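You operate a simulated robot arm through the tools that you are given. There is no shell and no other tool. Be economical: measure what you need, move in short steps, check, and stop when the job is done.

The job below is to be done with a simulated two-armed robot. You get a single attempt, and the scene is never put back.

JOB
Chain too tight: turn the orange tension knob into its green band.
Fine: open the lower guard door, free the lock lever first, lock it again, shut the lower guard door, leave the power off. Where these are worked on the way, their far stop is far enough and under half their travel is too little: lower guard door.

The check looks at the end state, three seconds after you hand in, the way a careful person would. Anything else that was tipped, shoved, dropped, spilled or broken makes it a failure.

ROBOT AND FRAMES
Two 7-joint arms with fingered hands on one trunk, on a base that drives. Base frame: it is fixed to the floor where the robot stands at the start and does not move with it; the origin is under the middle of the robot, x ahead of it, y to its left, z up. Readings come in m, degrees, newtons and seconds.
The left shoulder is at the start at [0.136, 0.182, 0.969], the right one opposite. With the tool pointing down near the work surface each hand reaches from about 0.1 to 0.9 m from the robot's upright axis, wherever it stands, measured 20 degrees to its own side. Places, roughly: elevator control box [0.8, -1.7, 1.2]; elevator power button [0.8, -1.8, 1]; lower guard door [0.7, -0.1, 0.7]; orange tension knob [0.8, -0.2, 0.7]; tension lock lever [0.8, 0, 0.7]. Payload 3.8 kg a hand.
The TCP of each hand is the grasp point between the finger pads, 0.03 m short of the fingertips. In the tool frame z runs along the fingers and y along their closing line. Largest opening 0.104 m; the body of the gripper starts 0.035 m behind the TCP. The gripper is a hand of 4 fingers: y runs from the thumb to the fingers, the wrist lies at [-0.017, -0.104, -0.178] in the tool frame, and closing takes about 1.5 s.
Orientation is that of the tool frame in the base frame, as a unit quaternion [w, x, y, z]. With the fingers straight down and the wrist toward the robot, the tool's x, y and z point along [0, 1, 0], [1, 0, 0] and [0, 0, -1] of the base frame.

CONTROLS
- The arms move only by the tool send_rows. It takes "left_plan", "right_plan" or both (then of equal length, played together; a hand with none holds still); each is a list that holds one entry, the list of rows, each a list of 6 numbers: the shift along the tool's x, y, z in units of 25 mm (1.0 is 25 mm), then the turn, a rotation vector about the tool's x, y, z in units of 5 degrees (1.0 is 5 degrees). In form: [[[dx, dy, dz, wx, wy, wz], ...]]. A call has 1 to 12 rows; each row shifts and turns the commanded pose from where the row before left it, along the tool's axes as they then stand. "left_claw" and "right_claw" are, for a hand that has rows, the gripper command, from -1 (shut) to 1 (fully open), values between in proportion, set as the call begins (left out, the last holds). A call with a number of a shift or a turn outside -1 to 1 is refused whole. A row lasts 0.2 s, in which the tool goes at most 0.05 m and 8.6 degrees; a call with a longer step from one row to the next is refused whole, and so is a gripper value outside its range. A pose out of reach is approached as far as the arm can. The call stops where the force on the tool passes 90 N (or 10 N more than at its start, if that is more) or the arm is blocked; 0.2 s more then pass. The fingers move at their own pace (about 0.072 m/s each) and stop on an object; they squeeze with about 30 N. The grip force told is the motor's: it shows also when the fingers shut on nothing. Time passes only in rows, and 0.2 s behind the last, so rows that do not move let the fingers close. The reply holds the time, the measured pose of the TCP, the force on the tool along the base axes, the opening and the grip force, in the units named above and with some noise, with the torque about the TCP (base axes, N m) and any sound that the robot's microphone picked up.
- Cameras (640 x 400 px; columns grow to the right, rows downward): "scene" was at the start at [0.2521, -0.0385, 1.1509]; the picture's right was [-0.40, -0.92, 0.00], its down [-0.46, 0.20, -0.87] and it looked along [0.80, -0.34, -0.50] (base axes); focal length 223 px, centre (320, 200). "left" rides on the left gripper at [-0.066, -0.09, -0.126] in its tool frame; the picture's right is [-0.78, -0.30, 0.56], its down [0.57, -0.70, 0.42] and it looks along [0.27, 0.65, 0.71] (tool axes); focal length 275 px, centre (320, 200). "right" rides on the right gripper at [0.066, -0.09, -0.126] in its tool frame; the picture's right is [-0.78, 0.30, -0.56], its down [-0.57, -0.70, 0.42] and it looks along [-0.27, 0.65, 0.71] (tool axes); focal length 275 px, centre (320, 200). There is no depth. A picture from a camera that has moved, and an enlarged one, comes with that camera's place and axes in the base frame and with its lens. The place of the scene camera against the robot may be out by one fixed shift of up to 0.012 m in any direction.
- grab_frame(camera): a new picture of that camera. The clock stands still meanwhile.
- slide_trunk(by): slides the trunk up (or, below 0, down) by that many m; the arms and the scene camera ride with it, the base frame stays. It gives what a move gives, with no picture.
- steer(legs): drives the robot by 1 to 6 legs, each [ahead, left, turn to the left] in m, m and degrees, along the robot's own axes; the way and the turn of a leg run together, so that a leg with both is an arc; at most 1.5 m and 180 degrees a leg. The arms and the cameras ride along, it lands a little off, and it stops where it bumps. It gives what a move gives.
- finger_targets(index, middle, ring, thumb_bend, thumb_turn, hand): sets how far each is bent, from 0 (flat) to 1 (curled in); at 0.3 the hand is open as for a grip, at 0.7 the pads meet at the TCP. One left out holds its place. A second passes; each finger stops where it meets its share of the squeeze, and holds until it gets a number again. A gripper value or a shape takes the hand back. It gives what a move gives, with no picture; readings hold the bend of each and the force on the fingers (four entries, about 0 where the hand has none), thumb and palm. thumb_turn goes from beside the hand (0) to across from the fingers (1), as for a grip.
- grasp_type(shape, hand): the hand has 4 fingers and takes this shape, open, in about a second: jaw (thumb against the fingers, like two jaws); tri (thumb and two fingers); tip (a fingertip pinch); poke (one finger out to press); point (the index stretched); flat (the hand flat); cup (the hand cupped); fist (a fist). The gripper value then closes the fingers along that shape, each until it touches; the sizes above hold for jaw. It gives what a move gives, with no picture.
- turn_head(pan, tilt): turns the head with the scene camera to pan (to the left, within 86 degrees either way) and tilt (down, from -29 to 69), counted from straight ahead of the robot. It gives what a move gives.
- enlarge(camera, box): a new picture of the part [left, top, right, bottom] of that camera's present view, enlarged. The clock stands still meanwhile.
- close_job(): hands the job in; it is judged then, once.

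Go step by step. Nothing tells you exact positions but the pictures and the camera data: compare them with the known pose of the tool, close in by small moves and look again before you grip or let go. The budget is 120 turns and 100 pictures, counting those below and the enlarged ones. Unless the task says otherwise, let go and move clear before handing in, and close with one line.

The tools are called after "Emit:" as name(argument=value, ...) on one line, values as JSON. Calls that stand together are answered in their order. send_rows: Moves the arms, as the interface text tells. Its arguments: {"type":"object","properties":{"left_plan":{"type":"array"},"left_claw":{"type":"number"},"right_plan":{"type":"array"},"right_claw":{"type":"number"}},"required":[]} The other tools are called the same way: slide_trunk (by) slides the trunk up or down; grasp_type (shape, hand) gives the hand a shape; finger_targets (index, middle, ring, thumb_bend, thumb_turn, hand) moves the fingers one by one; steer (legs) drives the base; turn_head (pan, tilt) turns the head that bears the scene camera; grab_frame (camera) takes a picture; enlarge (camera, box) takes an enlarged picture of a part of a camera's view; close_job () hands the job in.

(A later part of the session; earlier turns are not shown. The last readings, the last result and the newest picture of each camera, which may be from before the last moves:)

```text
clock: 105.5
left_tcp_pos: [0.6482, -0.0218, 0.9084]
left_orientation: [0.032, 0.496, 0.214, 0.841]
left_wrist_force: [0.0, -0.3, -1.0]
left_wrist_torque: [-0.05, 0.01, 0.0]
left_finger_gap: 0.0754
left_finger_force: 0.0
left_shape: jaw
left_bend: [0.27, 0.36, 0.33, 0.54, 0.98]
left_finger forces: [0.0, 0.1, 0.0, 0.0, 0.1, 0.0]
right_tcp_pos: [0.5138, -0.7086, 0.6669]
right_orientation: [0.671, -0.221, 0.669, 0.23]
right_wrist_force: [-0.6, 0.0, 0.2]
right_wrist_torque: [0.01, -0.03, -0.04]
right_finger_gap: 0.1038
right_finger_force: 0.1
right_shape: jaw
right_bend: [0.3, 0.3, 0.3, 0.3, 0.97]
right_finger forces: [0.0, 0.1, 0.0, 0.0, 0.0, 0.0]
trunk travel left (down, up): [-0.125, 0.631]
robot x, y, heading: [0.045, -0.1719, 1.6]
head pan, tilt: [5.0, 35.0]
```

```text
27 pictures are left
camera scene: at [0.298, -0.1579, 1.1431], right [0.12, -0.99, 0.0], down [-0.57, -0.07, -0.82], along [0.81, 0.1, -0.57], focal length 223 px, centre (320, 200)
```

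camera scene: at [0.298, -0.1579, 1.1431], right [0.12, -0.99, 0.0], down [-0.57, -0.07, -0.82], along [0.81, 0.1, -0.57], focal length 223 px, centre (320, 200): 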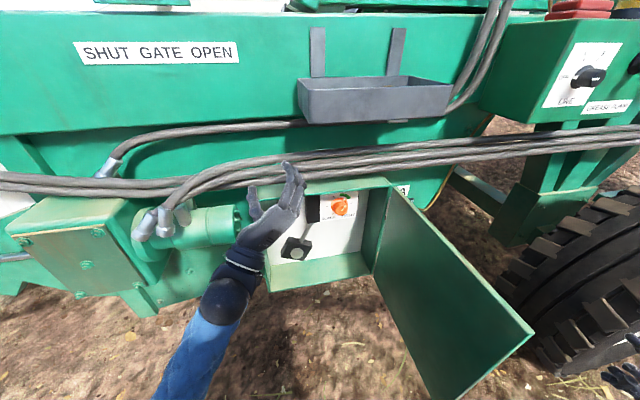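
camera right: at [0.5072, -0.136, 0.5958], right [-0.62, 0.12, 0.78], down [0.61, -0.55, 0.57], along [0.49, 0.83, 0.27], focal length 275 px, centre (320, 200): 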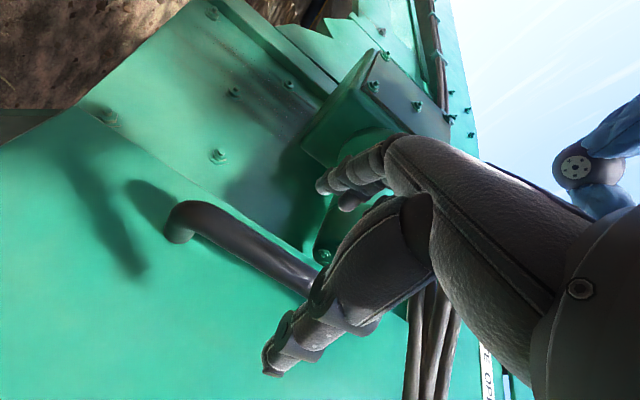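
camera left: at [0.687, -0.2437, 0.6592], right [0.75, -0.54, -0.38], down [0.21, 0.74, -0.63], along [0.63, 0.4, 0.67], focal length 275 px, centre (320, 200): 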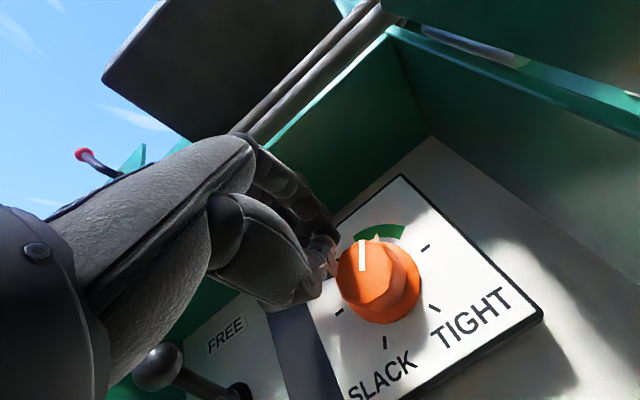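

Now back out a little and re-level the hand.

Emit:
send_rows(left_plan=[[[0.5, -0.16, -0.84, 0, 0, 0], [0.5, -0.16, -0.84, 0, 0, 0], [0.5, -0.16, -0.84, 0, 0, 0], [0.5, -0.16, -0.84, 0, 0, 0], [0.5, -0.16, -0.84, 0, 0, 0]]])

Emit:
send_rows(left_plan=[[[0, 0, 0, 0, -1, 0], [0, 0, 0, 0, -1, 0], [0, 0, 0, 0, -1, 0], [0, 0, 0, 0, -1, 0], [0, 0, 0, 0, -1, 0], [0, 0, 0, 0, 0, 0.91], [0, 0, 0, 0, 0, 0.91], [0, 0, 0, 0, 0, 0.91], [0, 0, 0, 0, 0, 0.91], [0, 0, 0, 0, 0, 0.91], [0, 0, 0, 0.7, 0, 0], [0, 0, 0, 0.7, 0, 0]]])

```text
clock: 106.8
left_tcp_pos: [0.5232, -0.022, 0.9063]
left_orientation: [0.03, 0.494, 0.214, 0.842]
left_wrist_force: [-1.1, 0.0, 0.6]
left_wrist_torque: [0.01, 0.03, -0.01]
left_finger_gap: 0.0757
left_finger_force: 0.0
left_shape: jaw
left_bend: [0.27, 0.36, 0.33, 0.54, 0.98]
left_finger forces: [0.0, 0.1, 0.1, 0.1, 0.0, 0.0]
right_tcp_pos: [0.5126, -0.7077, 0.6668]
right_orientation: [0.671, -0.22, 0.67, 0.229]
right_wrist_force: [0.4, -0.8, 0.2]
right_wrist_torque: [0.01, -0.02, -0.03]
right_finger_gap: 0.1039
right_finger_force: 0.1
right_shape: jaw
right_bend: [0.3, 0.3, 0.3, 0.3, 0.97]
right_finger forces: [0.1, 0.0, 0.0, 0.1, 0.1, 0.1]
trunk travel left (down, up): [-0.125, 0.631]
robot x, y, heading: [0.0394, -0.1686, 1.3]
head pan, tilt: [5.0, 35.0]
```

```text
clock: 109.3
left_tcp_pos: [0.59, -0.0408, 0.8619]
left_orientation: [-0.108, 0.688, 0.11, 0.709]
left_wrist_force: [0.1, -0.1, 0.5]
left_wrist_torque: [0.01, 0.0, 0.0]
left_finger_gap: 0.0754
left_finger_force: 0.1
left_shape: jaw
left_bend: [0.27, 0.36, 0.33, 0.54, 0.98]
left_finger forces: [0.0, 0.0, 0.0, 0.1, 0.0, 0.0]
left hand out of reach, approached as far as the arm can: row 1, 2, 3, 4, 5, 6, 7, 8, 9, 10
right_tcp_pos: [0.5125, -0.708, 0.6656]
right_orientation: [0.671, -0.22, 0.67, 0.23]
right_wrist_force: [-0.8, -0.3, -1.6]
right_wrist_torque: [0.0, 0.02, 0.03]
right_finger_gap: 0.104
right_finger_force: 0.2
right_shape: jaw
right_bend: [0.3, 0.3, 0.3, 0.3, 0.97]
right_finger forces: [0.0, 0.0, 0.1, 0.1, 0.0, 0.0]
trunk travel left (down, up): [-0.125, 0.631]
robot x, y, heading: [0.0424, -0.1685, 1.7]
head pan, tilt: [5.0, 35.0]
```

Orientation restored. Now I'll position in front of the lever ball (≈0.767, 0.001, 0.774).

Emit:
send_rows(left_plan=[[[-0.9, 0.15, 0, 0, 0, 0], [-0.9, 0.15, 0, 0, 0, 0], [-0.85, 0.15, 0, 0, 0, 0], [-0.85, 0.15, 0, 0, 0, 0], [0, 0, 1, 0, 0, 0], [0, 0, 1, 0, 0, 0]]])

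Emit:
grab_frame(camera="left")

Emit:
enlarge(camera="scene", box=[240, 160, 400, 270])

```text
clock: 110.8
left_tcp_pos: [0.6446, -0.0399, 0.7766]
left_orientation: [-0.107, 0.688, 0.11, 0.709]
left_wrist_force: [-0.1, 0.5, -0.2]
left_wrist_torque: [0.0, -0.04, -0.02]
left_finger_gap: 0.0755
left_finger_force: 0.1
left_shape: jaw
left_bend: [0.27, 0.36, 0.33, 0.54, 0.98]
left_finger forces: [0.1, 0.0, 0.0, 0.0, 0.1, 0.0]
right_tcp_pos: [0.5132, -0.7092, 0.666]
right_orientation: [0.672, -0.22, 0.669, 0.23]
right_wrist_force: [0.0, 1.0, 0.1]
right_wrist_torque: [0.01, 0.01, -0.01]
right_finger_gap: 0.1038
right_finger_force: 0.0
right_shape: jaw
right_bend: [0.3, 0.3, 0.3, 0.3, 0.97]
right_finger forces: [0.0, 0.1, 0.0, 0.0, 0.1, 0.1]
trunk travel left (down, up): [-0.125, 0.631]
robot x, y, heading: [0.0371, -0.1717, 1.6]
head pan, tilt: [5.0, 35.0]
```

```text
26 pictures are left
camera left: at [0.5006, 0.0079, 0.7063], right [0.46, 0.45, -0.76], down [0.17, 0.8, 0.58], along [0.87, -0.4, 0.29], focal length 275 px, centre (320, 200)
```

left: 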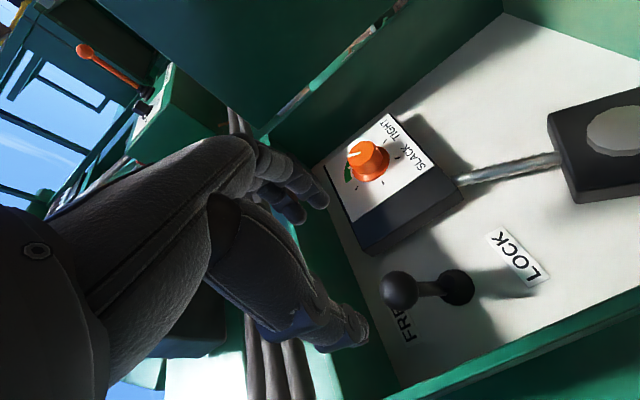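

```text
3.64 times, centred on (320, 215) of scene
camera zoom: at [0.2981, -0.1578, 1.143], right [0.12, -0.99, 0.0], down [-0.57, -0.07, -0.82], along [0.81, 0.1, -0.57], focal length 812 px, centre (320, 146)
```

zoom: 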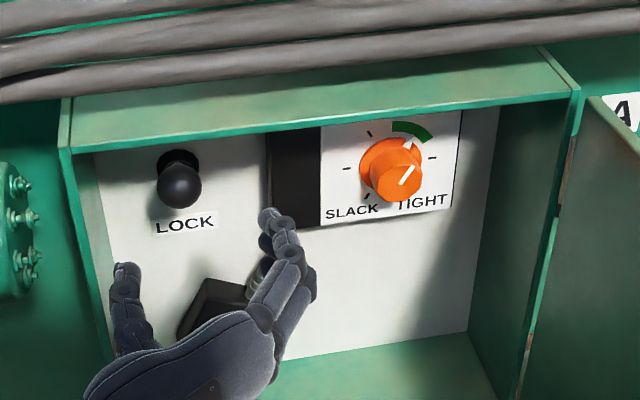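

The ball is at (0.762, 0.0055, 0.770). I'll advance and grip.

Emit:
send_rows(left_plan=[[[-0.3, -0.3, 0.9, 0, 0, 0], [0, 0, 1, 0, 0, 0], [0, 0, 1, 0, 0, 0], [0, 0, 1, 0, 0, 0], [0, 0, 0.9, 0, 0, 0]]])

Emit:
enlarge(camera="scene", box=[240, 160, 400, 270])

Emit:
send_rows(left_plan=[[[0, 0, 0, 0, 0, 0], [0, 0, 0, 0, 0, 0], [0, 0, 0, 0, 0, 0], [0, 0, 0, 0, 0, 0], [0, 0, 0, 0, 0, 0], [0, 0, 0, 0, 0, 0], [0, 0, 0, 0, 0, 0]]], left_claw=-1)

Emit:
enlarge(camera="scene", box=[240, 160, 400, 270])

```text
clock: 112.0
left_tcp_pos: [0.7579, 0.0029, 0.7737]
left_orientation: [-0.107, 0.688, 0.111, 0.709]
left_wrist_force: [-0.3, 0.3, 0.1]
left_wrist_torque: [0.0, 0.01, -0.01]
left_finger_gap: 0.0754
left_finger_force: 0.1
left_shape: jaw
left_bend: [0.27, 0.36, 0.33, 0.54, 0.98]
left_finger forces: [0.1, 0.1, 0.0, 0.0, 0.0, 0.1]
right_tcp_pos: [0.5128, -0.7087, 0.6665]
right_orientation: [0.671, -0.221, 0.669, 0.23]
right_wrist_force: [-0.4, 0.7, 0.2]
right_wrist_torque: [-0.02, 0.03, 0.02]
right_finger_gap: 0.1038
right_finger_force: 0.0
right_shape: jaw
right_bend: [0.3, 0.3, 0.3, 0.3, 0.97]
right_finger forces: [0.1, 0.0, 0.0, 0.1, 0.1, 0.1]
trunk travel left (down, up): [-0.125, 0.631]
robot x, y, heading: [0.0429, -0.1677, 1.7]
head pan, tilt: [5.0, 35.0]
```

```text
3.64 times, centred on (320, 215) of scene
camera zoom: at [0.2981, -0.1578, 1.143], right [0.12, -0.99, 0.0], down [-0.57, -0.07, -0.82], along [0.81, 0.1, -0.57], focal length 812 px, centre (320, 146)
```

zoom: 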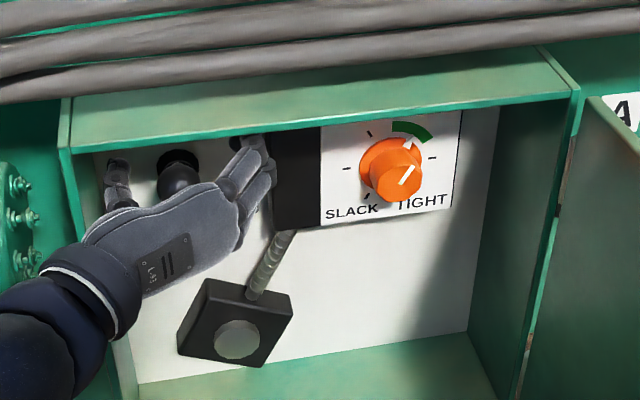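

```text
clock: 113.5
left_tcp_pos: [0.7586, 0.0051, 0.7735]
left_orientation: [-0.108, 0.688, 0.111, 0.709]
left_wrist_force: [5.4, 10.0, 1.2]
left_wrist_torque: [-0.04, -0.1, -0.11]
left_finger_gap: 0.0136
left_finger_force: 30.0
left_shape: jaw
left_bend: [0.72, 0.7, 0.7, 0.79, 1.0]
left_finger forces: [15.3, 0.2, 0.1, 0.0, 27.1, 0.0]
right_tcp_pos: [0.5138, -0.7078, 0.6663]
right_orientation: [0.671, -0.22, 0.67, 0.23]
right_wrist_force: [0.0, 0.3, 0.1]
right_wrist_torque: [0.03, 0.01, -0.01]
right_finger_gap: 0.1037
right_finger_force: 0.1
right_shape: jaw
right_bend: [0.3, 0.3, 0.3, 0.3, 0.97]
right_finger forces: [0.0, 0.0, 0.1, 0.0, 0.0, 0.0]
trunk travel left (down, up): [-0.125, 0.631]
robot x, y, heading: [0.0422, -0.1707, 1.6]
head pan, tilt: [5.0, 35.0]
```

```text
3.64 times, centred on (320, 215) of scene
camera zoom: at [0.2985, -0.1568, 1.143], right [0.12, -0.99, 0.0], down [-0.57, -0.07, -0.82], along [0.81, 0.1, -0.57], focal length 812 px, centre (320, 146)
```

zoom: 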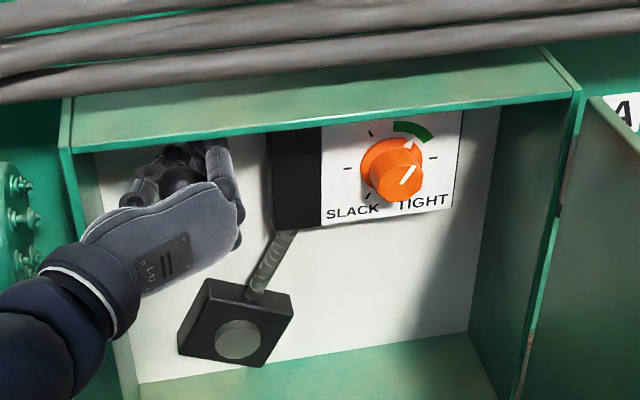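

Gripped. I'll pull the lever down over the arc.

Emit:
send_rows(left_plan=[[[-0.75, 0, -0.28, 0, 0, 0], [-0.78, 0, -0.12, 0, 0, 0], [-0.78, 0, 0.12, 0, 0, 0], [-0.75, 0, 0.28, 0, 0, 0], [-0.2, 0, 0.1, 0, 0, 0]]])

Emit:
enlarge(camera="scene", box=[240, 160, 400, 270])

```text
clock: 114.8
left_tcp_pos: [0.7552, -0.0018, 0.7197]
left_orientation: [-0.096, 0.669, 0.109, 0.729]
left_wrist_force: [-53.4, 1.9, 67.6]
left_wrist_torque: [1.0, 0.35, 0.75]
left_finger_gap: 0.0138
left_finger_force: 30.3
left_shape: jaw
left_bend: [0.73, 0.7, 0.7, 0.85, 1.0]
left_finger forces: [0.1, 0.0, 0.1, 0.1, 42.1, 0.0]
right_tcp_pos: [0.507, -0.7095, 0.6711]
right_orientation: [0.676, -0.221, 0.665, 0.228]
right_wrist_force: [0.1, 1.0, -0.2]
right_wrist_torque: [0.02, -0.01, 0.0]
right_finger_gap: 0.1037
right_finger_force: 0.0
right_shape: jaw
right_bend: [0.3, 0.3, 0.3, 0.3, 0.97]
right_finger forces: [0.0, 0.0, 0.0, 0.0, 0.0, 0.0]
trunk travel left (down, up): [-0.125, 0.631]
robot x, y, heading: [0.044, -0.1715, 1.8]
head pan, tilt: [5.0, 35.0]
```

```text
3.64 times, centred on (320, 215) of scene
camera zoom: at [0.2863, -0.1593, 1.1467], right [0.12, -0.99, 0.0], down [-0.56, -0.07, -0.82], along [0.82, 0.1, -0.57], focal length 812 px, centre (320, 146)
```

zoom: 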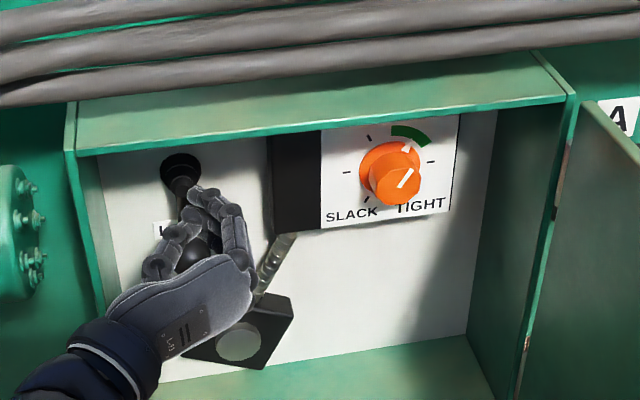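

The lever is down against its stop. I'll ease off, release and check.

Emit:
send_rows(left_plan=[[[0.3, 0, -0.3, 0, 0, 0], [0.3, 0, -0.3, 0, 0, 0]]])

Emit:
send_rows(left_plan=[[[0, 0, 0, 0, 0, 0], [0, 0, 0, 0, 0, 0], [0, 0, 0, 0, 0, 0], [0, 0, 0, 0, 0, 0], [0, 0, 0, 0, 0, 0], [0, 0, -1, 0, 0, 0], [0, 0, -1, 0, 0, 0], [0, 0, -1, 0, 0, 0], [0, 0, -1, 0, 0, 0], [0, 0, -1, 0, 0, 0]]], left_claw=0.6)

Emit:
enlarge(camera="scene", box=[240, 160, 400, 270])

Emit:
grab_frame(camera="left")

```text
clock: 115.3
left_tcp_pos: [0.7515, -0.0005, 0.7205]
left_orientation: [-0.104, 0.677, 0.112, 0.72]
left_wrist_force: [27.8, -1.0, 43.7]
left_wrist_torque: [0.44, -0.31, -0.31]
left_finger_gap: 0.0097
left_finger_force: 30.1
left_shape: jaw
left_bend: [0.72, 0.7, 0.7, 0.8, 1.0]
left_finger forces: [0.2, 0.1, 0.0, 0.1, 80.4, 0.0]
right_tcp_pos: [0.5131, -0.709, 0.6653]
right_orientation: [0.671, -0.22, 0.67, 0.229]
right_wrist_force: [0.3, 0.0, -0.2]
right_wrist_torque: [-0.02, 0.01, 0.01]
right_finger_gap: 0.1039
right_finger_force: 0.0
right_shape: jaw
right_bend: [0.3, 0.3, 0.3, 0.3, 0.97]
right_finger forces: [0.1, 0.0, 0.1, 0.1, 0.1, 0.0]
trunk travel left (down, up): [-0.125, 0.631]
robot x, y, heading: [0.0433, -0.1739, 1.6]
head pan, tilt: [5.0, 35.0]
```

```text
clock: 117.5
left_tcp_pos: [0.6274, -0.0366, 0.7028]
left_orientation: [-0.107, 0.688, 0.11, 0.709]
left_wrist_force: [0.1, -0.6, -0.3]
left_wrist_torque: [0.01, 0.0, -0.01]
left_finger_gap: 0.0831
left_finger_force: 0.0
left_shape: jaw
left_bend: [0.27, 0.34, 0.31, 0.47, 0.98]
left_finger forces: [0.0, 0.0, 0.1, 0.1, 0.1, 0.0]
right_tcp_pos: [0.514, -0.7081, 0.6656]
right_orientation: [0.671, -0.22, 0.67, 0.23]
right_wrist_force: [0.0, 0.9, 0.8]
right_wrist_torque: [0.04, 0.02, 0.0]
right_finger_gap: 0.1036
right_finger_force: 0.1
right_shape: jaw
right_bend: [0.3, 0.3, 0.3, 0.3, 0.97]
right_finger forces: [0.1, 0.1, 0.0, 0.0, 0.0, 0.0]
trunk travel left (down, up): [-0.125, 0.631]
robot x, y, heading: [0.0406, -0.1715, 1.7]
head pan, tilt: [5.0, 35.0]
```

```text
3.64 times, centred on (320, 215) of scene
camera zoom: at [0.298, -0.1579, 1.1431], right [0.12, -0.99, 0.0], down [-0.57, -0.07, -0.82], along [0.81, 0.1, -0.57], focal length 812 px, centre (320, 146)
```

zoom: 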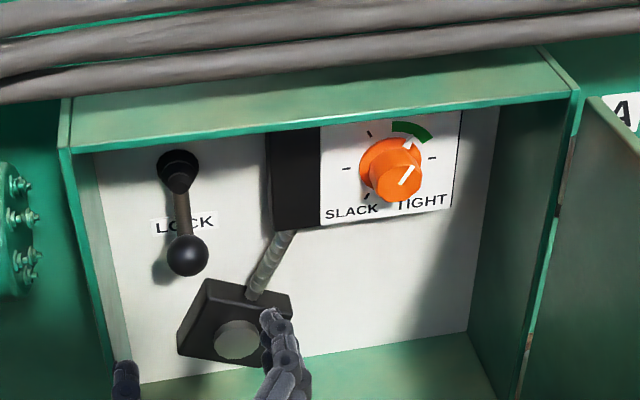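

```text
20 pictures are left
camera left: at [0.4833, 0.0103, 0.6328], right [0.46, 0.45, -0.76], down [0.17, 0.8, 0.58], along [0.87, -0.4, 0.29], focal length 275 px, centre (320, 200)
```

left: 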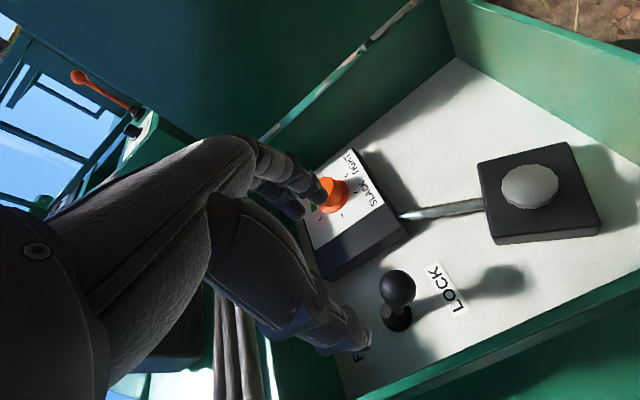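

The lever is locked again (ball z 0.70, as at the start) and the knob is in green. Before closing, I'll take a quick look at the panel lamps with the guard open to confirm the power is off.

Emit:
turn_head(pan=-62, tilt=0)

Emit:
enlarge(camera="scene", box=[290, 100, 430, 240])

```text
clock: 118.9
left_tcp_pos: [0.6281, -0.0363, 0.7021]
left_orientation: [-0.107, 0.688, 0.111, 0.709]
left_wrist_force: [-0.7, 0.6, 0.4]
left_wrist_torque: [0.0, 0.0, -0.02]
left_finger_gap: 0.0831
left_finger_force: 0.0
left_shape: jaw
left_bend: [0.27, 0.34, 0.31, 0.47, 0.98]
left_finger forces: [0.0, 0.0, 0.0, 0.0, 0.0, 0.0]
right_tcp_pos: [0.5132, -0.7093, 0.6671]
right_orientation: [0.672, -0.22, 0.669, 0.23]
right_wrist_force: [-0.7, -0.6, -0.4]
right_wrist_torque: [0.01, 0.0, 0.02]
right_finger_gap: 0.1037
right_finger_force: 0.0
right_shape: jaw
right_bend: [0.3, 0.3, 0.3, 0.3, 0.97]
right_finger forces: [0.0, 0.0, 0.1, 0.0, 0.0, 0.0]
trunk travel left (down, up): [-0.125, 0.631]
robot x, y, heading: [0.0408, -0.1674, 1.9]
head pan, tilt: [-62.0, 0.0]
```

```text
2.86 times, centred on (360, 170) of scene
camera zoom: at [0.2552, -0.2463, 1.1992], right [-0.87, -0.5, 0.0], down [0.0, 0.0, -1.0], along [0.5, -0.87, 0.0], focal length 638 px, centre (206, 286)
```

zoom: 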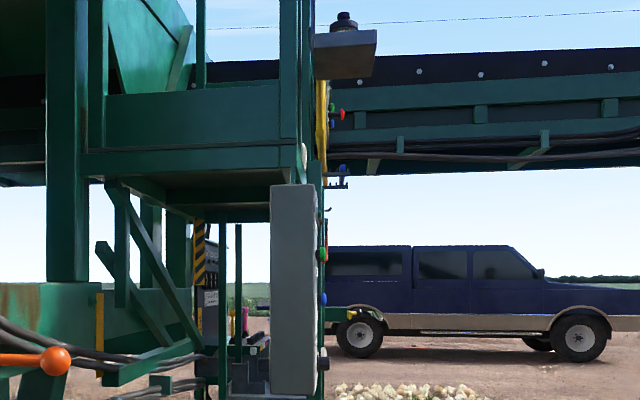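

The white power button looks dark in shadow, so it's unlit and the power is off. I'll shift the base back left so the right hand returns to the known pose by the handle.

Emit:
send_rows(left_plan=[[[0, -1, -1, 0, 0, 0], [0, -1, -1, 0, 0, 0], [0, -1, -1, 0, 0, 0]]])

Emit:
steer(legs=[[-0.055, 0.2, 0]])

Emit:
turn_head(pan=-15, tilt=40)

Emit:
grab_frame(camera="scene")

Emit:
grab_frame(camera="right")

```text
clock: 119.7
left_tcp_pos: [0.5318, 0.0124, 0.6976]
left_orientation: [-0.108, 0.687, 0.11, 0.71]
left_wrist_force: [0.1, -0.1, 0.1]
left_wrist_torque: [-0.03, -0.01, 0.03]
left_finger_gap: 0.0834
left_finger_force: 0.1
left_shape: jaw
left_bend: [0.27, 0.34, 0.31, 0.47, 0.98]
left_finger forces: [0.1, 0.1, 0.0, 0.0, 0.1, 0.0]
right_tcp_pos: [0.5135, -0.7084, 0.6667]
right_orientation: [0.672, -0.22, 0.669, 0.229]
right_wrist_force: [0.4, 0.4, -0.6]
right_wrist_torque: [-0.01, 0.0, 0.03]
right_finger_gap: 0.104
right_finger_force: 0.0
right_shape: jaw
right_bend: [0.3, 0.3, 0.3, 0.3, 0.97]
right_finger forces: [0.0, 0.0, 0.0, 0.0, 0.0, 0.0]
trunk travel left (down, up): [-0.125, 0.631]
robot x, y, heading: [0.0421, -0.167, 1.5]
head pan, tilt: [-62.0, 0.0]
```

```text
clock: 121.3
left_tcp_pos: [0.4718, 0.2053, 0.6963]
left_orientation: [-0.107, 0.688, 0.11, 0.71]
left_wrist_force: [0.0, -0.4, -0.8]
left_wrist_torque: [0.0, 0.01, -0.01]
left_finger_gap: 0.0833
left_finger_force: 0.0
left_shape: jaw
left_bend: [0.27, 0.34, 0.31, 0.47, 0.98]
left_finger forces: [0.1, 0.1, 0.0, 0.0, 0.0, 0.1]
right_tcp_pos: [0.4517, -0.5134, 0.6665]
right_orientation: [0.671, -0.22, 0.67, 0.23]
right_wrist_force: [-0.6, 0.7, 0.8]
right_wrist_torque: [0.02, 0.0, 0.0]
right_finger_gap: 0.1038
right_finger_force: 0.1
right_shape: jaw
right_bend: [0.3, 0.3, 0.3, 0.3, 0.97]
right_finger forces: [0.0, 0.0, 0.0, 0.0, 0.1, 0.0]
trunk travel left (down, up): [-0.125, 0.631]
robot x, y, heading: [-0.0197, 0.0246, 1.7]
head pan, tilt: [-62.0, 0.0]
```

```text
clock: 122.5
left_tcp_pos: [0.4715, 0.2065, 0.6969]
left_orientation: [-0.108, 0.688, 0.112, 0.709]
left_wrist_force: [-0.5, 0.7, -0.2]
left_wrist_torque: [-0.02, -0.01, 0.01]
left_finger_gap: 0.083
left_finger_force: 0.1
left_shape: jaw
left_bend: [0.27, 0.34, 0.31, 0.47, 0.98]
left_finger forces: [0.1, 0.0, 0.0, 0.0, 0.0, 0.0]
right_tcp_pos: [0.4512, -0.5139, 0.6672]
right_orientation: [0.672, -0.219, 0.67, 0.229]
right_wrist_force: [-0.7, 0.3, -0.3]
right_wrist_torque: [0.02, -0.01, 0.02]
right_finger_gap: 0.1035
right_finger_force: 0.1
right_shape: jaw
right_bend: [0.3, 0.3, 0.3, 0.3, 0.97]
right_finger forces: [0.0, 0.0, 0.0, 0.0, 0.1, 0.0]
trunk travel left (down, up): [-0.125, 0.631]
robot x, y, heading: [-0.0213, 0.0277, 1.8]
head pan, tilt: [-15.0, 40.0]
```

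```text
18 pictures are left
camera scene: at [0.2321, 0.0071, 1.1356], right [-0.23, -0.97, 0.0], down [-0.62, 0.15, -0.77], along [0.75, -0.18, -0.64], focal length 223 px, centre (320, 200)
```

scene: 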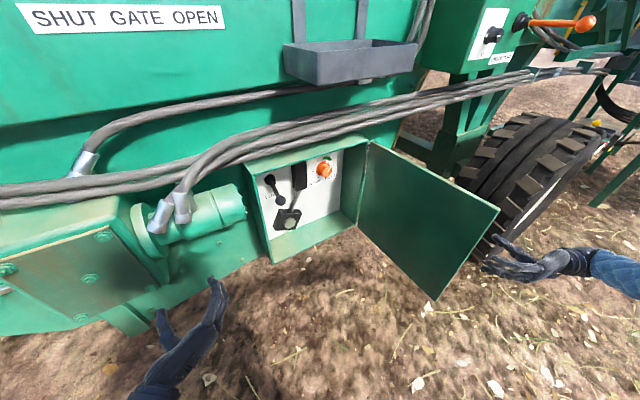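

```text
17 pictures are left
camera right: at [0.4049, -0.6606, 0.6002], right [-0.62, -0.11, 0.78], down [0.76, -0.31, 0.57], along [0.18, 0.94, 0.28], focal length 275 px, centre (320, 200)
```

right: 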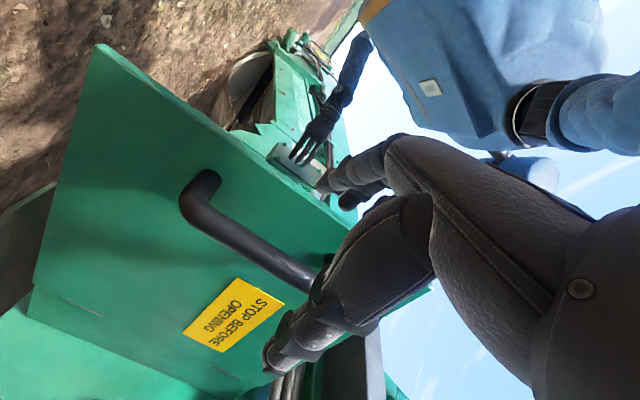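

The handle bar is between thumb and fingers ahead, near (0.515, −0.45). I'll advance and close.

Emit:
send_rows(right_plan=[[[0, 0.4, 0.9, 0, 0, 0], [0, 0, 0.9, 0, 0, 0], [0, 0, 0.9, 0, 0, 0], [0, 0, 0.6, 0, 0, 0]]])

Emit:
send_rows(right_plan=[[[0, 0, 0, 0, 0, 0], [0, 0, 0, 0, 0, 0], [0, 0, 0, 0, 0, 0], [0, 0, 0, 0, 0, 0], [0, 0, 0, 0, 0, 0], [0, 0, 0, 0, 0, 0], [0, 0, 0, 0, 0, 0], [0, 0, 0, 0, 0, 0]]], right_claw=-1)

Emit:
grab_frame(camera="right")

```text
clock: 123.5
left_tcp_pos: [0.4708, 0.205, 0.6986]
left_orientation: [-0.108, 0.687, 0.109, 0.71]
left_wrist_force: [0.1, 0.6, 0.2]
left_wrist_torque: [-0.03, 0.01, -0.01]
left_finger_gap: 0.0834
left_finger_force: 0.0
left_shape: jaw
left_bend: [0.27, 0.34, 0.31, 0.47, 0.98]
left_finger forces: [0.1, 0.0, 0.0, 0.0, 0.0, 0.0]
right_tcp_pos: [0.5064, -0.4539, 0.6692]
right_orientation: [0.67, -0.222, 0.669, 0.234]
right_wrist_force: [-31.3, -7.0, 7.8]
right_wrist_torque: [0.42, 1.04, 2.95]
right_finger_gap: 0.1037
right_finger_force: 0.1
right_shape: jaw
right_bend: [0.1, 0.3, 0.3, 0.3, 0.97]
right_finger forces: [33.2, 0.1, 0.0, 0.0, 0.1, 0.1]
trunk travel left (down, up): [-0.125, 0.631]
robot x, y, heading: [-0.0224, 0.0262, 1.6]
head pan, tilt: [-15.0, 40.0]
```

```text
clock: 125.3
left_tcp_pos: [0.4709, 0.2054, 0.6995]
left_orientation: [-0.107, 0.687, 0.11, 0.71]
left_wrist_force: [-0.5, 0.3, -0.7]
left_wrist_torque: [0.0, 0.02, -0.02]
left_finger_gap: 0.0831
left_finger_force: 0.1
left_shape: jaw
left_bend: [0.27, 0.34, 0.31, 0.47, 0.98]
left_finger forces: [0.0, 0.0, 0.0, 0.0, 0.0, 0.0]
right_tcp_pos: [0.5059, -0.4547, 0.671]
right_orientation: [0.671, -0.224, 0.667, 0.234]
right_wrist_force: [-35.8, -7.6, 4.9]
right_wrist_torque: [-0.08, 0.72, 3.45]
right_finger_gap: 0.0437
right_finger_force: 30.2
right_shape: jaw
right_bend: [0.1, 0.32, 0.3, 0.69, 1.0]
right_finger forces: [33.2, 7.3, 3.7, 0.0, 2.8, 0.1]
trunk travel left (down, up): [-0.125, 0.631]
robot x, y, heading: [-0.0193, 0.0252, 1.5]
head pan, tilt: [-15.0, 40.0]
```

```text
16 pictures are left
camera right: at [0.4619, -0.6017, 0.603], right [-0.62, -0.12, 0.77], down [0.76, -0.3, 0.57], along [0.17, 0.95, 0.28], focal length 275 px, centre (320, 200)
```

right: 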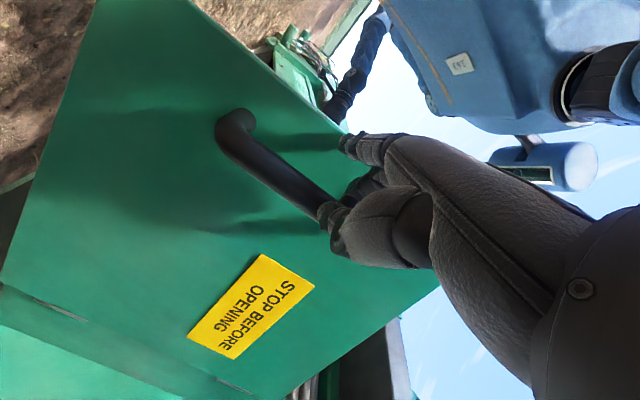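

The bar is between thumb and fingers. I'll start swinging the door shut along the reverse arc.

Emit:
send_rows(right_plan=[[[0, 0.9, -0.1, 0, 0, 0], [0, 0.9, 0.2, 0, 0, 0], [0, 0.9, 0.28, 0, 0, 0], [0, 0.9, 0.35, 0, 0, 0]]])

Emit:
grab_frame(camera="scene")

```text
clock: 126.3
left_tcp_pos: [0.4711, 0.206, 0.6975]
left_orientation: [-0.108, 0.688, 0.111, 0.709]
left_wrist_force: [-0.2, -0.2, -0.5]
left_wrist_torque: [0.02, -0.02, 0.0]
left_finger_gap: 0.083
left_finger_force: 0.2
left_shape: jaw
left_bend: [0.27, 0.34, 0.31, 0.47, 0.98]
left_finger forces: [0.0, 0.1, 0.0, 0.0, 0.0, 0.0]
right_tcp_pos: [0.4726, -0.3707, 0.6695]
right_orientation: [0.671, -0.22, 0.67, 0.229]
right_wrist_force: [-4.4, 0.0, 0.1]
right_wrist_torque: [0.03, 0.04, 0.21]
right_finger_gap: 0.0351
right_finger_force: 29.4
right_shape: jaw
right_bend: [0.44, 0.39, 0.32, 0.7, 1.0]
right_finger forces: [2.6, 0.0, 0.1, 0.0, 0.0, 0.0]
trunk travel left (down, up): [-0.125, 0.631]
robot x, y, heading: [-0.021, 0.0254, 1.5]
head pan, tilt: [-15.0, 40.0]
```

```text
15 pictures are left
camera scene: at [0.2316, 0.0072, 1.1357], right [-0.23, -0.97, 0.0], down [-0.63, 0.15, -0.77], along [0.75, -0.18, -0.64], focal length 223 px, centre (320, 200)
```

scene: 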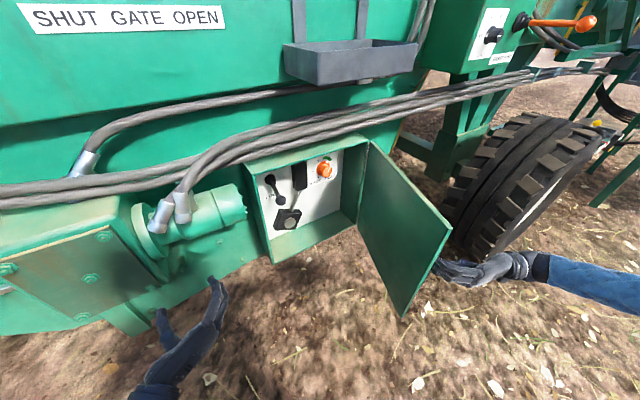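

Closing nicely at about 78°. I'll continue.

Emit:
send_rows(right_plan=[[[0, 0.87, 0.4, 0, 0, 0], [0, 0.84, 0.46, 0, 0, 0], [0, 0.81, 0.52, 0, 0, 0], [0, 0.77, 0.58, 0, 0, 0], [0, 0.72, 0.63, 0, 0, 0], [0, 0.68, 0.68, 0, 0, 0]]])

Emit:
grab_frame(camera="scene")

```text
clock: 127.7
left_tcp_pos: [0.4724, 0.2074, 0.6973]
left_orientation: [-0.108, 0.688, 0.11, 0.709]
left_wrist_force: [0.2, -0.1, 0.1]
left_wrist_torque: [0.03, 0.03, 0.02]
left_finger_gap: 0.0831
left_finger_force: 0.0
left_shape: jaw
left_bend: [0.27, 0.34, 0.31, 0.47, 0.98]
left_finger forces: [0.0, 0.0, 0.0, 0.0, 0.0, 0.0]
right_tcp_pos: [0.4666, -0.2291, 0.6709]
right_orientation: [0.671, -0.22, 0.67, 0.229]
right_wrist_force: [0.5, -1.4, 0.0]
right_wrist_torque: [0.0, 0.0, -0.03]
right_finger_gap: 0.0357
right_finger_force: 29.9
right_shape: jaw
right_bend: [0.46, 0.39, 0.32, 0.69, 1.0]
right_finger forces: [0.0, 0.0, 0.0, 0.0, 0.1, 0.0]
trunk travel left (down, up): [-0.125, 0.631]
robot x, y, heading: [-0.015, 0.025, 1.4]
head pan, tilt: [-15.0, 40.0]
```

```text
14 pictures are left
camera scene: at [0.232, 0.0072, 1.1355], right [-0.23, -0.97, 0.0], down [-0.63, 0.15, -0.77], along [0.75, -0.18, -0.64], focal length 223 px, centre (320, 200)
```

scene: 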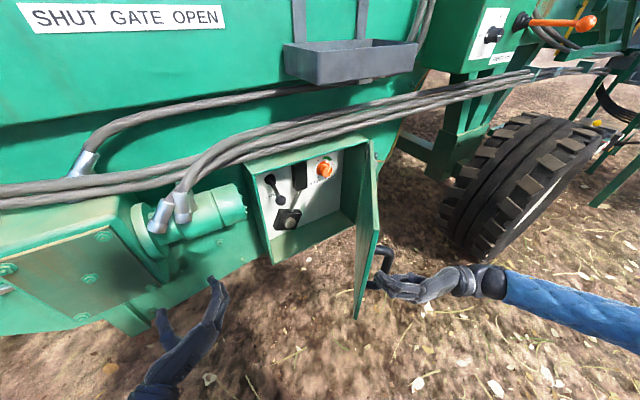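

Emit:
send_rows(right_plan=[[[0, 0.66, 0.72, 0.5, 0, 0], [0, 0.65, 0.73, 0.5, 0, 0], [0, 0.63, 0.75, 0.5, 0, 0], [0, 0.6, 0.78, 0.5, 0, 0], [0, 0.55, 0.8, 0.5, 0, 0], [0, 0.5, 0.83, 0.5, 0, 0]]])

Emit:
grab_frame(camera="scene")

```text
clock: 129.1
left_tcp_pos: [0.4721, 0.2061, 0.6961]
left_orientation: [-0.107, 0.688, 0.109, 0.709]
left_wrist_force: [0.5, 0.6, -1.1]
left_wrist_torque: [0.01, 0.01, 0.0]
left_finger_gap: 0.0831
left_finger_force: 0.0
left_shape: jaw
left_bend: [0.27, 0.34, 0.31, 0.47, 0.98]
left_finger forces: [0.0, 0.0, 0.1, 0.1, 0.1, 0.0]
right_tcp_pos: [0.5203, -0.0955, 0.6707]
right_orientation: [0.695, -0.13, 0.693, 0.139]
right_wrist_force: [0.1, -0.4, -0.2]
right_wrist_torque: [0.0, -0.02, 0.0]
right_finger_gap: 0.0354
right_finger_force: 30.3
right_shape: jaw
right_bend: [0.46, 0.39, 0.32, 0.69, 1.0]
right_finger forces: [0.0, 0.1, 0.1, 0.0, 0.0, 0.0]
trunk travel left (down, up): [-0.125, 0.631]
robot x, y, heading: [-0.0188, 0.0237, 1.8]
head pan, tilt: [-15.0, 40.0]
```

```text
13 pictures are left
camera scene: at [0.2321, 0.0072, 1.1355], right [-0.23, -0.97, 0.0], down [-0.63, 0.15, -0.77], along [0.75, -0.18, -0.64], focal length 223 px, centre (320, 200)
```

scene: 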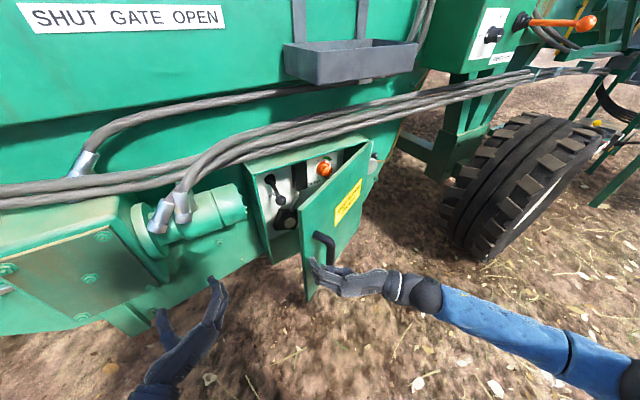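

Emit:
send_rows(right_plan=[[[0, 0.5, 0.83, 0.2, 0, 0], [0, 0.45, 0.87, 0, 0, 0], [0, 0.38, 0.9, 0, 0, 0], [0, 0.3, 0.93, 0, 0, 0], [0, 0.2, 0.95, 0, 0, 0]]])

Emit:
grab_frame(camera="scene")

```text
clock: 130.3
left_tcp_pos: [0.4707, 0.205, 0.6957]
left_orientation: [-0.107, 0.688, 0.11, 0.709]
left_wrist_force: [0.0, 0.1, 0.4]
left_wrist_torque: [-0.02, 0.03, -0.01]
left_finger_gap: 0.0832
left_finger_force: 0.1
left_shape: jaw
left_bend: [0.27, 0.34, 0.31, 0.47, 0.98]
left_finger forces: [0.1, 0.0, 0.1, 0.1, 0.1, 0.0]
right_tcp_pos: [0.6073, -0.0115, 0.672]
right_orientation: [0.695, -0.124, 0.695, 0.133]
right_wrist_force: [0.5, 0.9, -0.6]
right_wrist_torque: [0.02, -0.04, 0.0]
right_finger_gap: 0.0355
right_finger_force: 30.0
right_shape: jaw
right_bend: [0.46, 0.39, 0.32, 0.69, 1.0]
right_finger forces: [0.0, 0.0, 0.0, 0.0, 0.0, 0.0]
trunk travel left (down, up): [-0.125, 0.631]
robot x, y, heading: [-0.0198, 0.024, 1.7]
head pan, tilt: [-15.0, 40.0]
```

```text
12 pictures are left
camera scene: at [0.2321, 0.0072, 1.1355], right [-0.23, -0.97, 0.0], down [-0.63, 0.15, -0.77], along [0.74, -0.18, -0.64], focal length 223 px, centre (320, 200)
```

scene: 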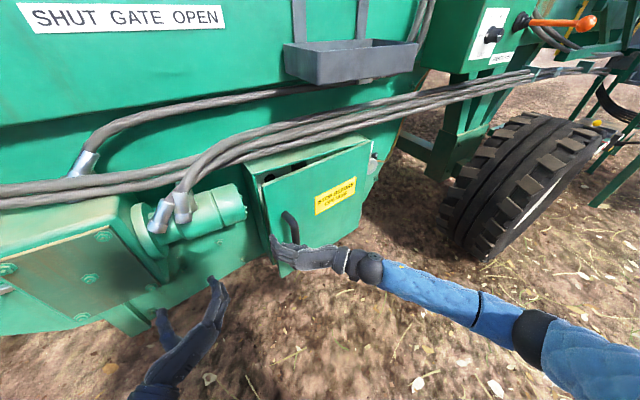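

Emit:
send_rows(right_plan=[[[0, 0.1, 0.9, 0, 0, 0], [0, 0.05, 0.9, 0, 0, 0], [0, 0, 0.7, 0, 0, 0]]])

Emit:
enlarge(camera="scene", box=[230, 130, 390, 290])

```text
clock: 131.1
left_tcp_pos: [0.4704, 0.2063, 0.6968]
left_orientation: [-0.108, 0.687, 0.11, 0.71]
left_wrist_force: [-0.5, 0.1, 0.0]
left_wrist_torque: [-0.02, 0.04, 0.0]
left_finger_gap: 0.0832
left_finger_force: 0.1
left_shape: jaw
left_bend: [0.27, 0.34, 0.31, 0.47, 0.98]
left_finger forces: [0.0, 0.0, 0.0, 0.0, 0.0, 0.0]
right_tcp_pos: [0.6599, 0.0175, 0.6745]
right_orientation: [0.694, -0.128, 0.695, 0.138]
right_wrist_force: [-26.2, 3.2, -0.1]
right_wrist_torque: [0.0, 0.12, -0.27]
right_finger_gap: 0.0351
right_finger_force: 29.8
right_shape: jaw
right_bend: [0.43, 0.39, 0.32, 0.68, 1.0]
right_finger forces: [0.0, 0.0, 0.1, 0.0, 25.6, 0.0]
trunk travel left (down, up): [-0.125, 0.631]
robot x, y, heading: [-0.0251, 0.027, 1.3]
head pan, tilt: [-15.0, 40.0]
```

```text
2.50 times, centred on (310, 210) of scene
camera zoom: at [0.2297, 0.0074, 1.136], right [-0.23, -0.97, 0.0], down [-0.62, 0.15, -0.77], along [0.75, -0.18, -0.64], focal length 558 px, centre (345, 175)
```

zoom: 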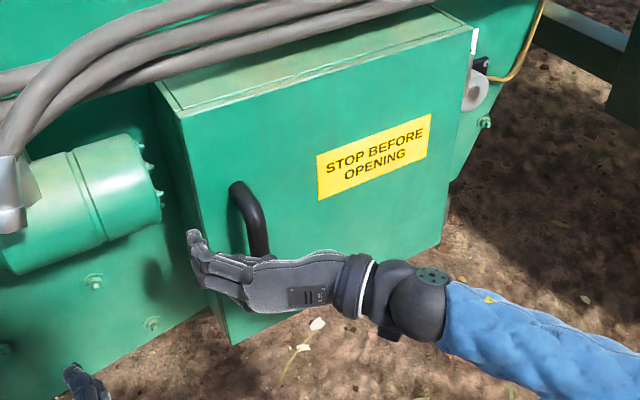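

It looks shut. I'll give one more firm push, then release and withdraw.

Emit:
send_rows(right_plan=[[[0, 0, 0.4, 0, 0, 0], [0, 0, 0.4, 0, 0, 0]]])

Emit:
send_rows(right_plan=[[[0, 0, -0.5, 0, 0, 0], [0, 0, -0.3, 0, 0, 0], [0, 0, 0, 0, 0, 0], [0, 0, 0, 0, 0, 0], [0, 0, 0, 0, 0, 0], [0, 0, 0, 0, 0, 0], [0, 0, 0, 0, 0, 0], [0, 0, 0, 0, 0, 0]]], right_claw=1)

Emit:
enlarge(camera="scene", box=[230, 130, 390, 290])

```text
clock: 131.7
left_tcp_pos: [0.4704, 0.205, 0.6975]
left_orientation: [-0.107, 0.687, 0.11, 0.711]
left_wrist_force: [0.3, 0.3, 0.0]
left_wrist_torque: [0.02, 0.02, -0.02]
left_finger_gap: 0.0832
left_finger_force: 0.1
left_shape: jaw
left_bend: [0.27, 0.34, 0.31, 0.47, 0.98]
left_finger forces: [0.1, 0.0, 0.1, 0.1, 0.0, 0.1]
right_tcp_pos: [0.6603, 0.0272, 0.6687]
right_orientation: [0.689, -0.135, 0.696, 0.15]
right_wrist_force: [-29.8, 1.2, 4.9]
right_wrist_torque: [-0.11, 0.22, -0.72]
right_finger_gap: 0.0348
right_finger_force: 29.7
right_shape: jaw
right_bend: [0.45, 0.39, 0.32, 0.66, 1.0]
right_finger forces: [0.0, 0.0, 0.0, 0.0, 30.2, 0.0]
trunk travel left (down, up): [-0.125, 0.631]
robot x, y, heading: [-0.021, 0.0225, 1.7]
head pan, tilt: [-15.0, 40.0]
stopped in row 2 (right hand): the force on the tool passed its limit at 102 N (the readings are from after the stop); the commanded pose is now the measured one
```

```text
clock: 133.5
left_tcp_pos: [0.4712, 0.2077, 0.6971]
left_orientation: [-0.105, 0.688, 0.11, 0.71]
left_wrist_force: [0.7, 0.0, 0.0]
left_wrist_torque: [0.02, 0.01, -0.03]
left_finger_gap: 0.083
left_finger_force: 0.0
left_shape: jaw
left_bend: [0.27, 0.34, 0.31, 0.47, 0.98]
left_finger forces: [0.1, 0.0, 0.1, 0.0, 0.0, 0.1]
right_tcp_pos: [0.6376, 0.0331, 0.6711]
right_orientation: [0.689, -0.141, 0.692, 0.162]
right_wrist_force: [-26.7, 55.9, -3.5]
right_wrist_torque: [0.41, 0.2, -0.25]
right_finger_gap: 0.0462
right_finger_force: 0.0
right_shape: jaw
right_bend: [0.3, 0.3, 0.3, 0.55, 0.99]
right_finger forces: [0.1, 0.0, 0.0, 0.0, 59.0, 0.1]
trunk travel left (down, up): [-0.125, 0.631]
robot x, y, heading: [-0.0196, 0.0241, 1.6]
head pan, tilt: [-15.0, 40.0]
```

```text
2.50 times, centred on (310, 210) of scene
camera zoom: at [0.2295, 0.0109, 1.1359], right [-0.23, -0.97, 0.0], down [-0.62, 0.15, -0.77], along [0.75, -0.18, -0.64], focal length 558 px, centre (345, 175)
```

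zoom: 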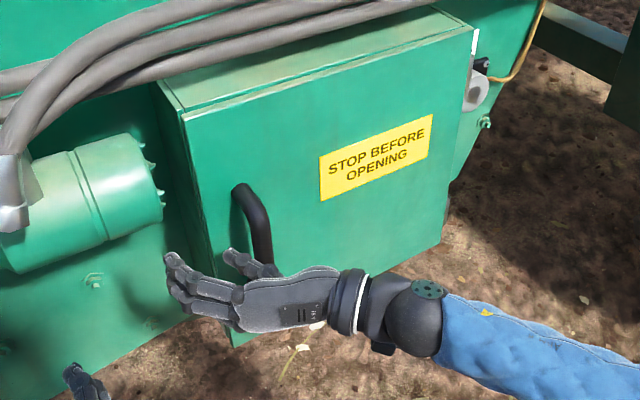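

The thumb is on the left of the bar and presses on it while opening. I'll re-close the hand and withdraw straight back.

Emit:
send_rows(right_plan=[[[0, 0, 0, 0, 0, 0], [0, 0.3, 0, 0, 0, 0], [0, 0.3, 0, 0, 0, 0], [0, 0, 0, 0, 0, 0], [0, 0, -0.5, 0, 0, 0], [0, 0, -1, 0, 0, 0], [0, 0, -1, 0, 0, 0], [0, 0, -1, 0, 0, 0], [0, 0, -1, 0, 0, 0]]], right_claw=-1)

Emit:
enlarge(camera="scene", box=[230, 130, 390, 290])

```text
clock: 135.5
left_tcp_pos: [0.4714, 0.2063, 0.6975]
left_orientation: [-0.106, 0.688, 0.109, 0.71]
left_wrist_force: [1.0, -0.7, 0.0]
left_wrist_torque: [0.0, -0.03, 0.01]
left_finger_gap: 0.0829
left_finger_force: 0.0
left_shape: jaw
left_bend: [0.27, 0.34, 0.31, 0.47, 0.98]
left_finger forces: [0.0, 0.0, 0.0, 0.0, 0.0, 0.0]
right_tcp_pos: [0.5407, -0.0144, 0.6699]
right_orientation: [0.69, -0.132, 0.697, 0.143]
right_wrist_force: [1.1, -0.3, -0.1]
right_wrist_torque: [0.0, 0.04, -0.02]
right_finger_gap: 0.0001
right_finger_force: 29.8
right_shape: jaw
right_bend: [0.7, 0.7, 0.7, 0.59, 1.0]
right_finger forces: [0.0, 0.0, 0.0, 0.0, 0.1, 0.0]
trunk travel left (down, up): [-0.125, 0.631]
robot x, y, heading: [-0.0212, 0.0264, 1.4]
head pan, tilt: [-15.0, 40.0]
```

```text
2.50 times, centred on (310, 210) of scene
camera zoom: at [0.2311, 0.0068, 1.1355], right [-0.23, -0.97, 0.0], down [-0.63, 0.15, -0.77], along [0.74, -0.18, -0.64], focal length 558 px, centre (345, 175)
```

zoom: 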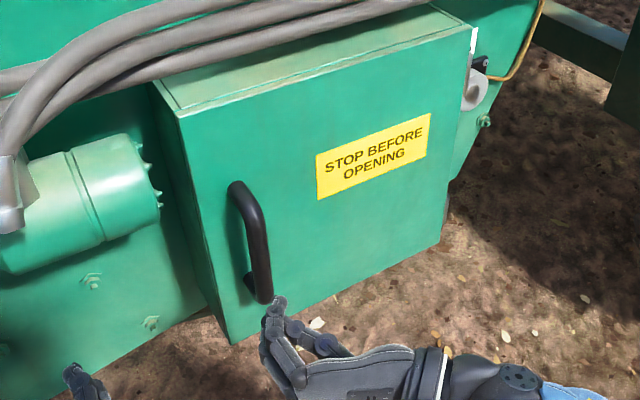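

Almost certainly shut. I'll confirm with a push by the closed hand on the door face beside the handle.

Emit:
send_rows(right_plan=[[[0, -0.9, 0, 0, 0, 0], [0, -0.9, 0, 0, 0, 0], [0, -0.9, 0, 0, 0, 0], [0, -0.9, 0, 0, 0, 0], [0, 0, 1, 0, 0, 0], [0, 0, 1, 0, 0, 0], [0, 0, 1, 0, 0, 0], [0, 0, 0.5, 0, 0, 0], [0, 0, 0.5, 0, 0, 0], [0, 0, 0.5, 0, 0, 0], [0, 0, 0.5, 0, 0, 0], [0, 0, 0.5, 0, 0, 0]]])

Emit:
enlarge(camera="scene", box=[230, 130, 390, 290])

```text
clock: 138.1
left_tcp_pos: [0.4685, 0.2026, 0.6998]
left_orientation: [-0.105, 0.687, 0.107, 0.711]
left_wrist_force: [-0.2, -0.2, -0.1]
left_wrist_torque: [-0.02, 0.01, 0.01]
left_finger_gap: 0.0829
left_finger_force: 0.1
left_shape: jaw
left_bend: [0.27, 0.34, 0.31, 0.47, 0.98]
left_finger forces: [0.1, 0.0, 0.1, 0.0, 0.1, 0.1]
right_tcp_pos: [0.6872, -0.0447, 0.6617]
right_orientation: [0.686, -0.14, 0.698, 0.152]
right_wrist_force: [-28.9, -10.8, 8.8]
right_wrist_torque: [0.11, -0.16, 0.17]
right_finger_gap: 0.0
right_finger_force: 30.4
right_shape: jaw
right_bend: [0.7, 0.7, 0.7, 0.59, 1.0]
right_finger forces: [0.1, 0.0, 0.0, 0.0, 0.0, 0.1]
trunk travel left (down, up): [-0.125, 0.631]
robot x, y, heading: [-0.02, 0.0242, 1.2]
head pan, tilt: [-15.0, 40.0]
stopped in row 12 (right hand): the force on the tool passed its limit at 92 N (the readings are from after the stop); the commanded pose is now the measured one
```

```text
2.50 times, centred on (310, 210) of scene
camera zoom: at [0.2261, 0.0041, 1.1365], right [-0.24, -0.97, 0.0], down [-0.62, 0.15, -0.77], along [0.75, -0.18, -0.64], focal length 558 px, centre (345, 175)
```

zoom: 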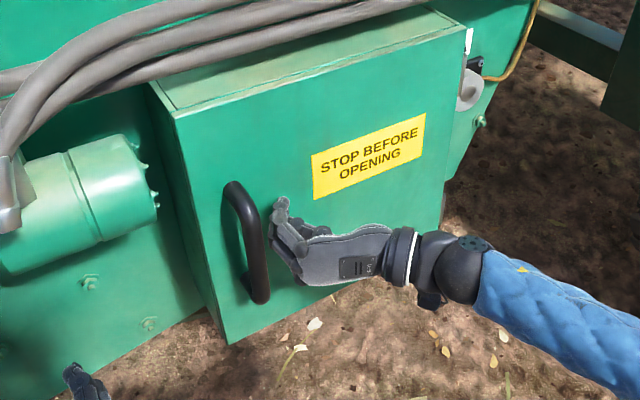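

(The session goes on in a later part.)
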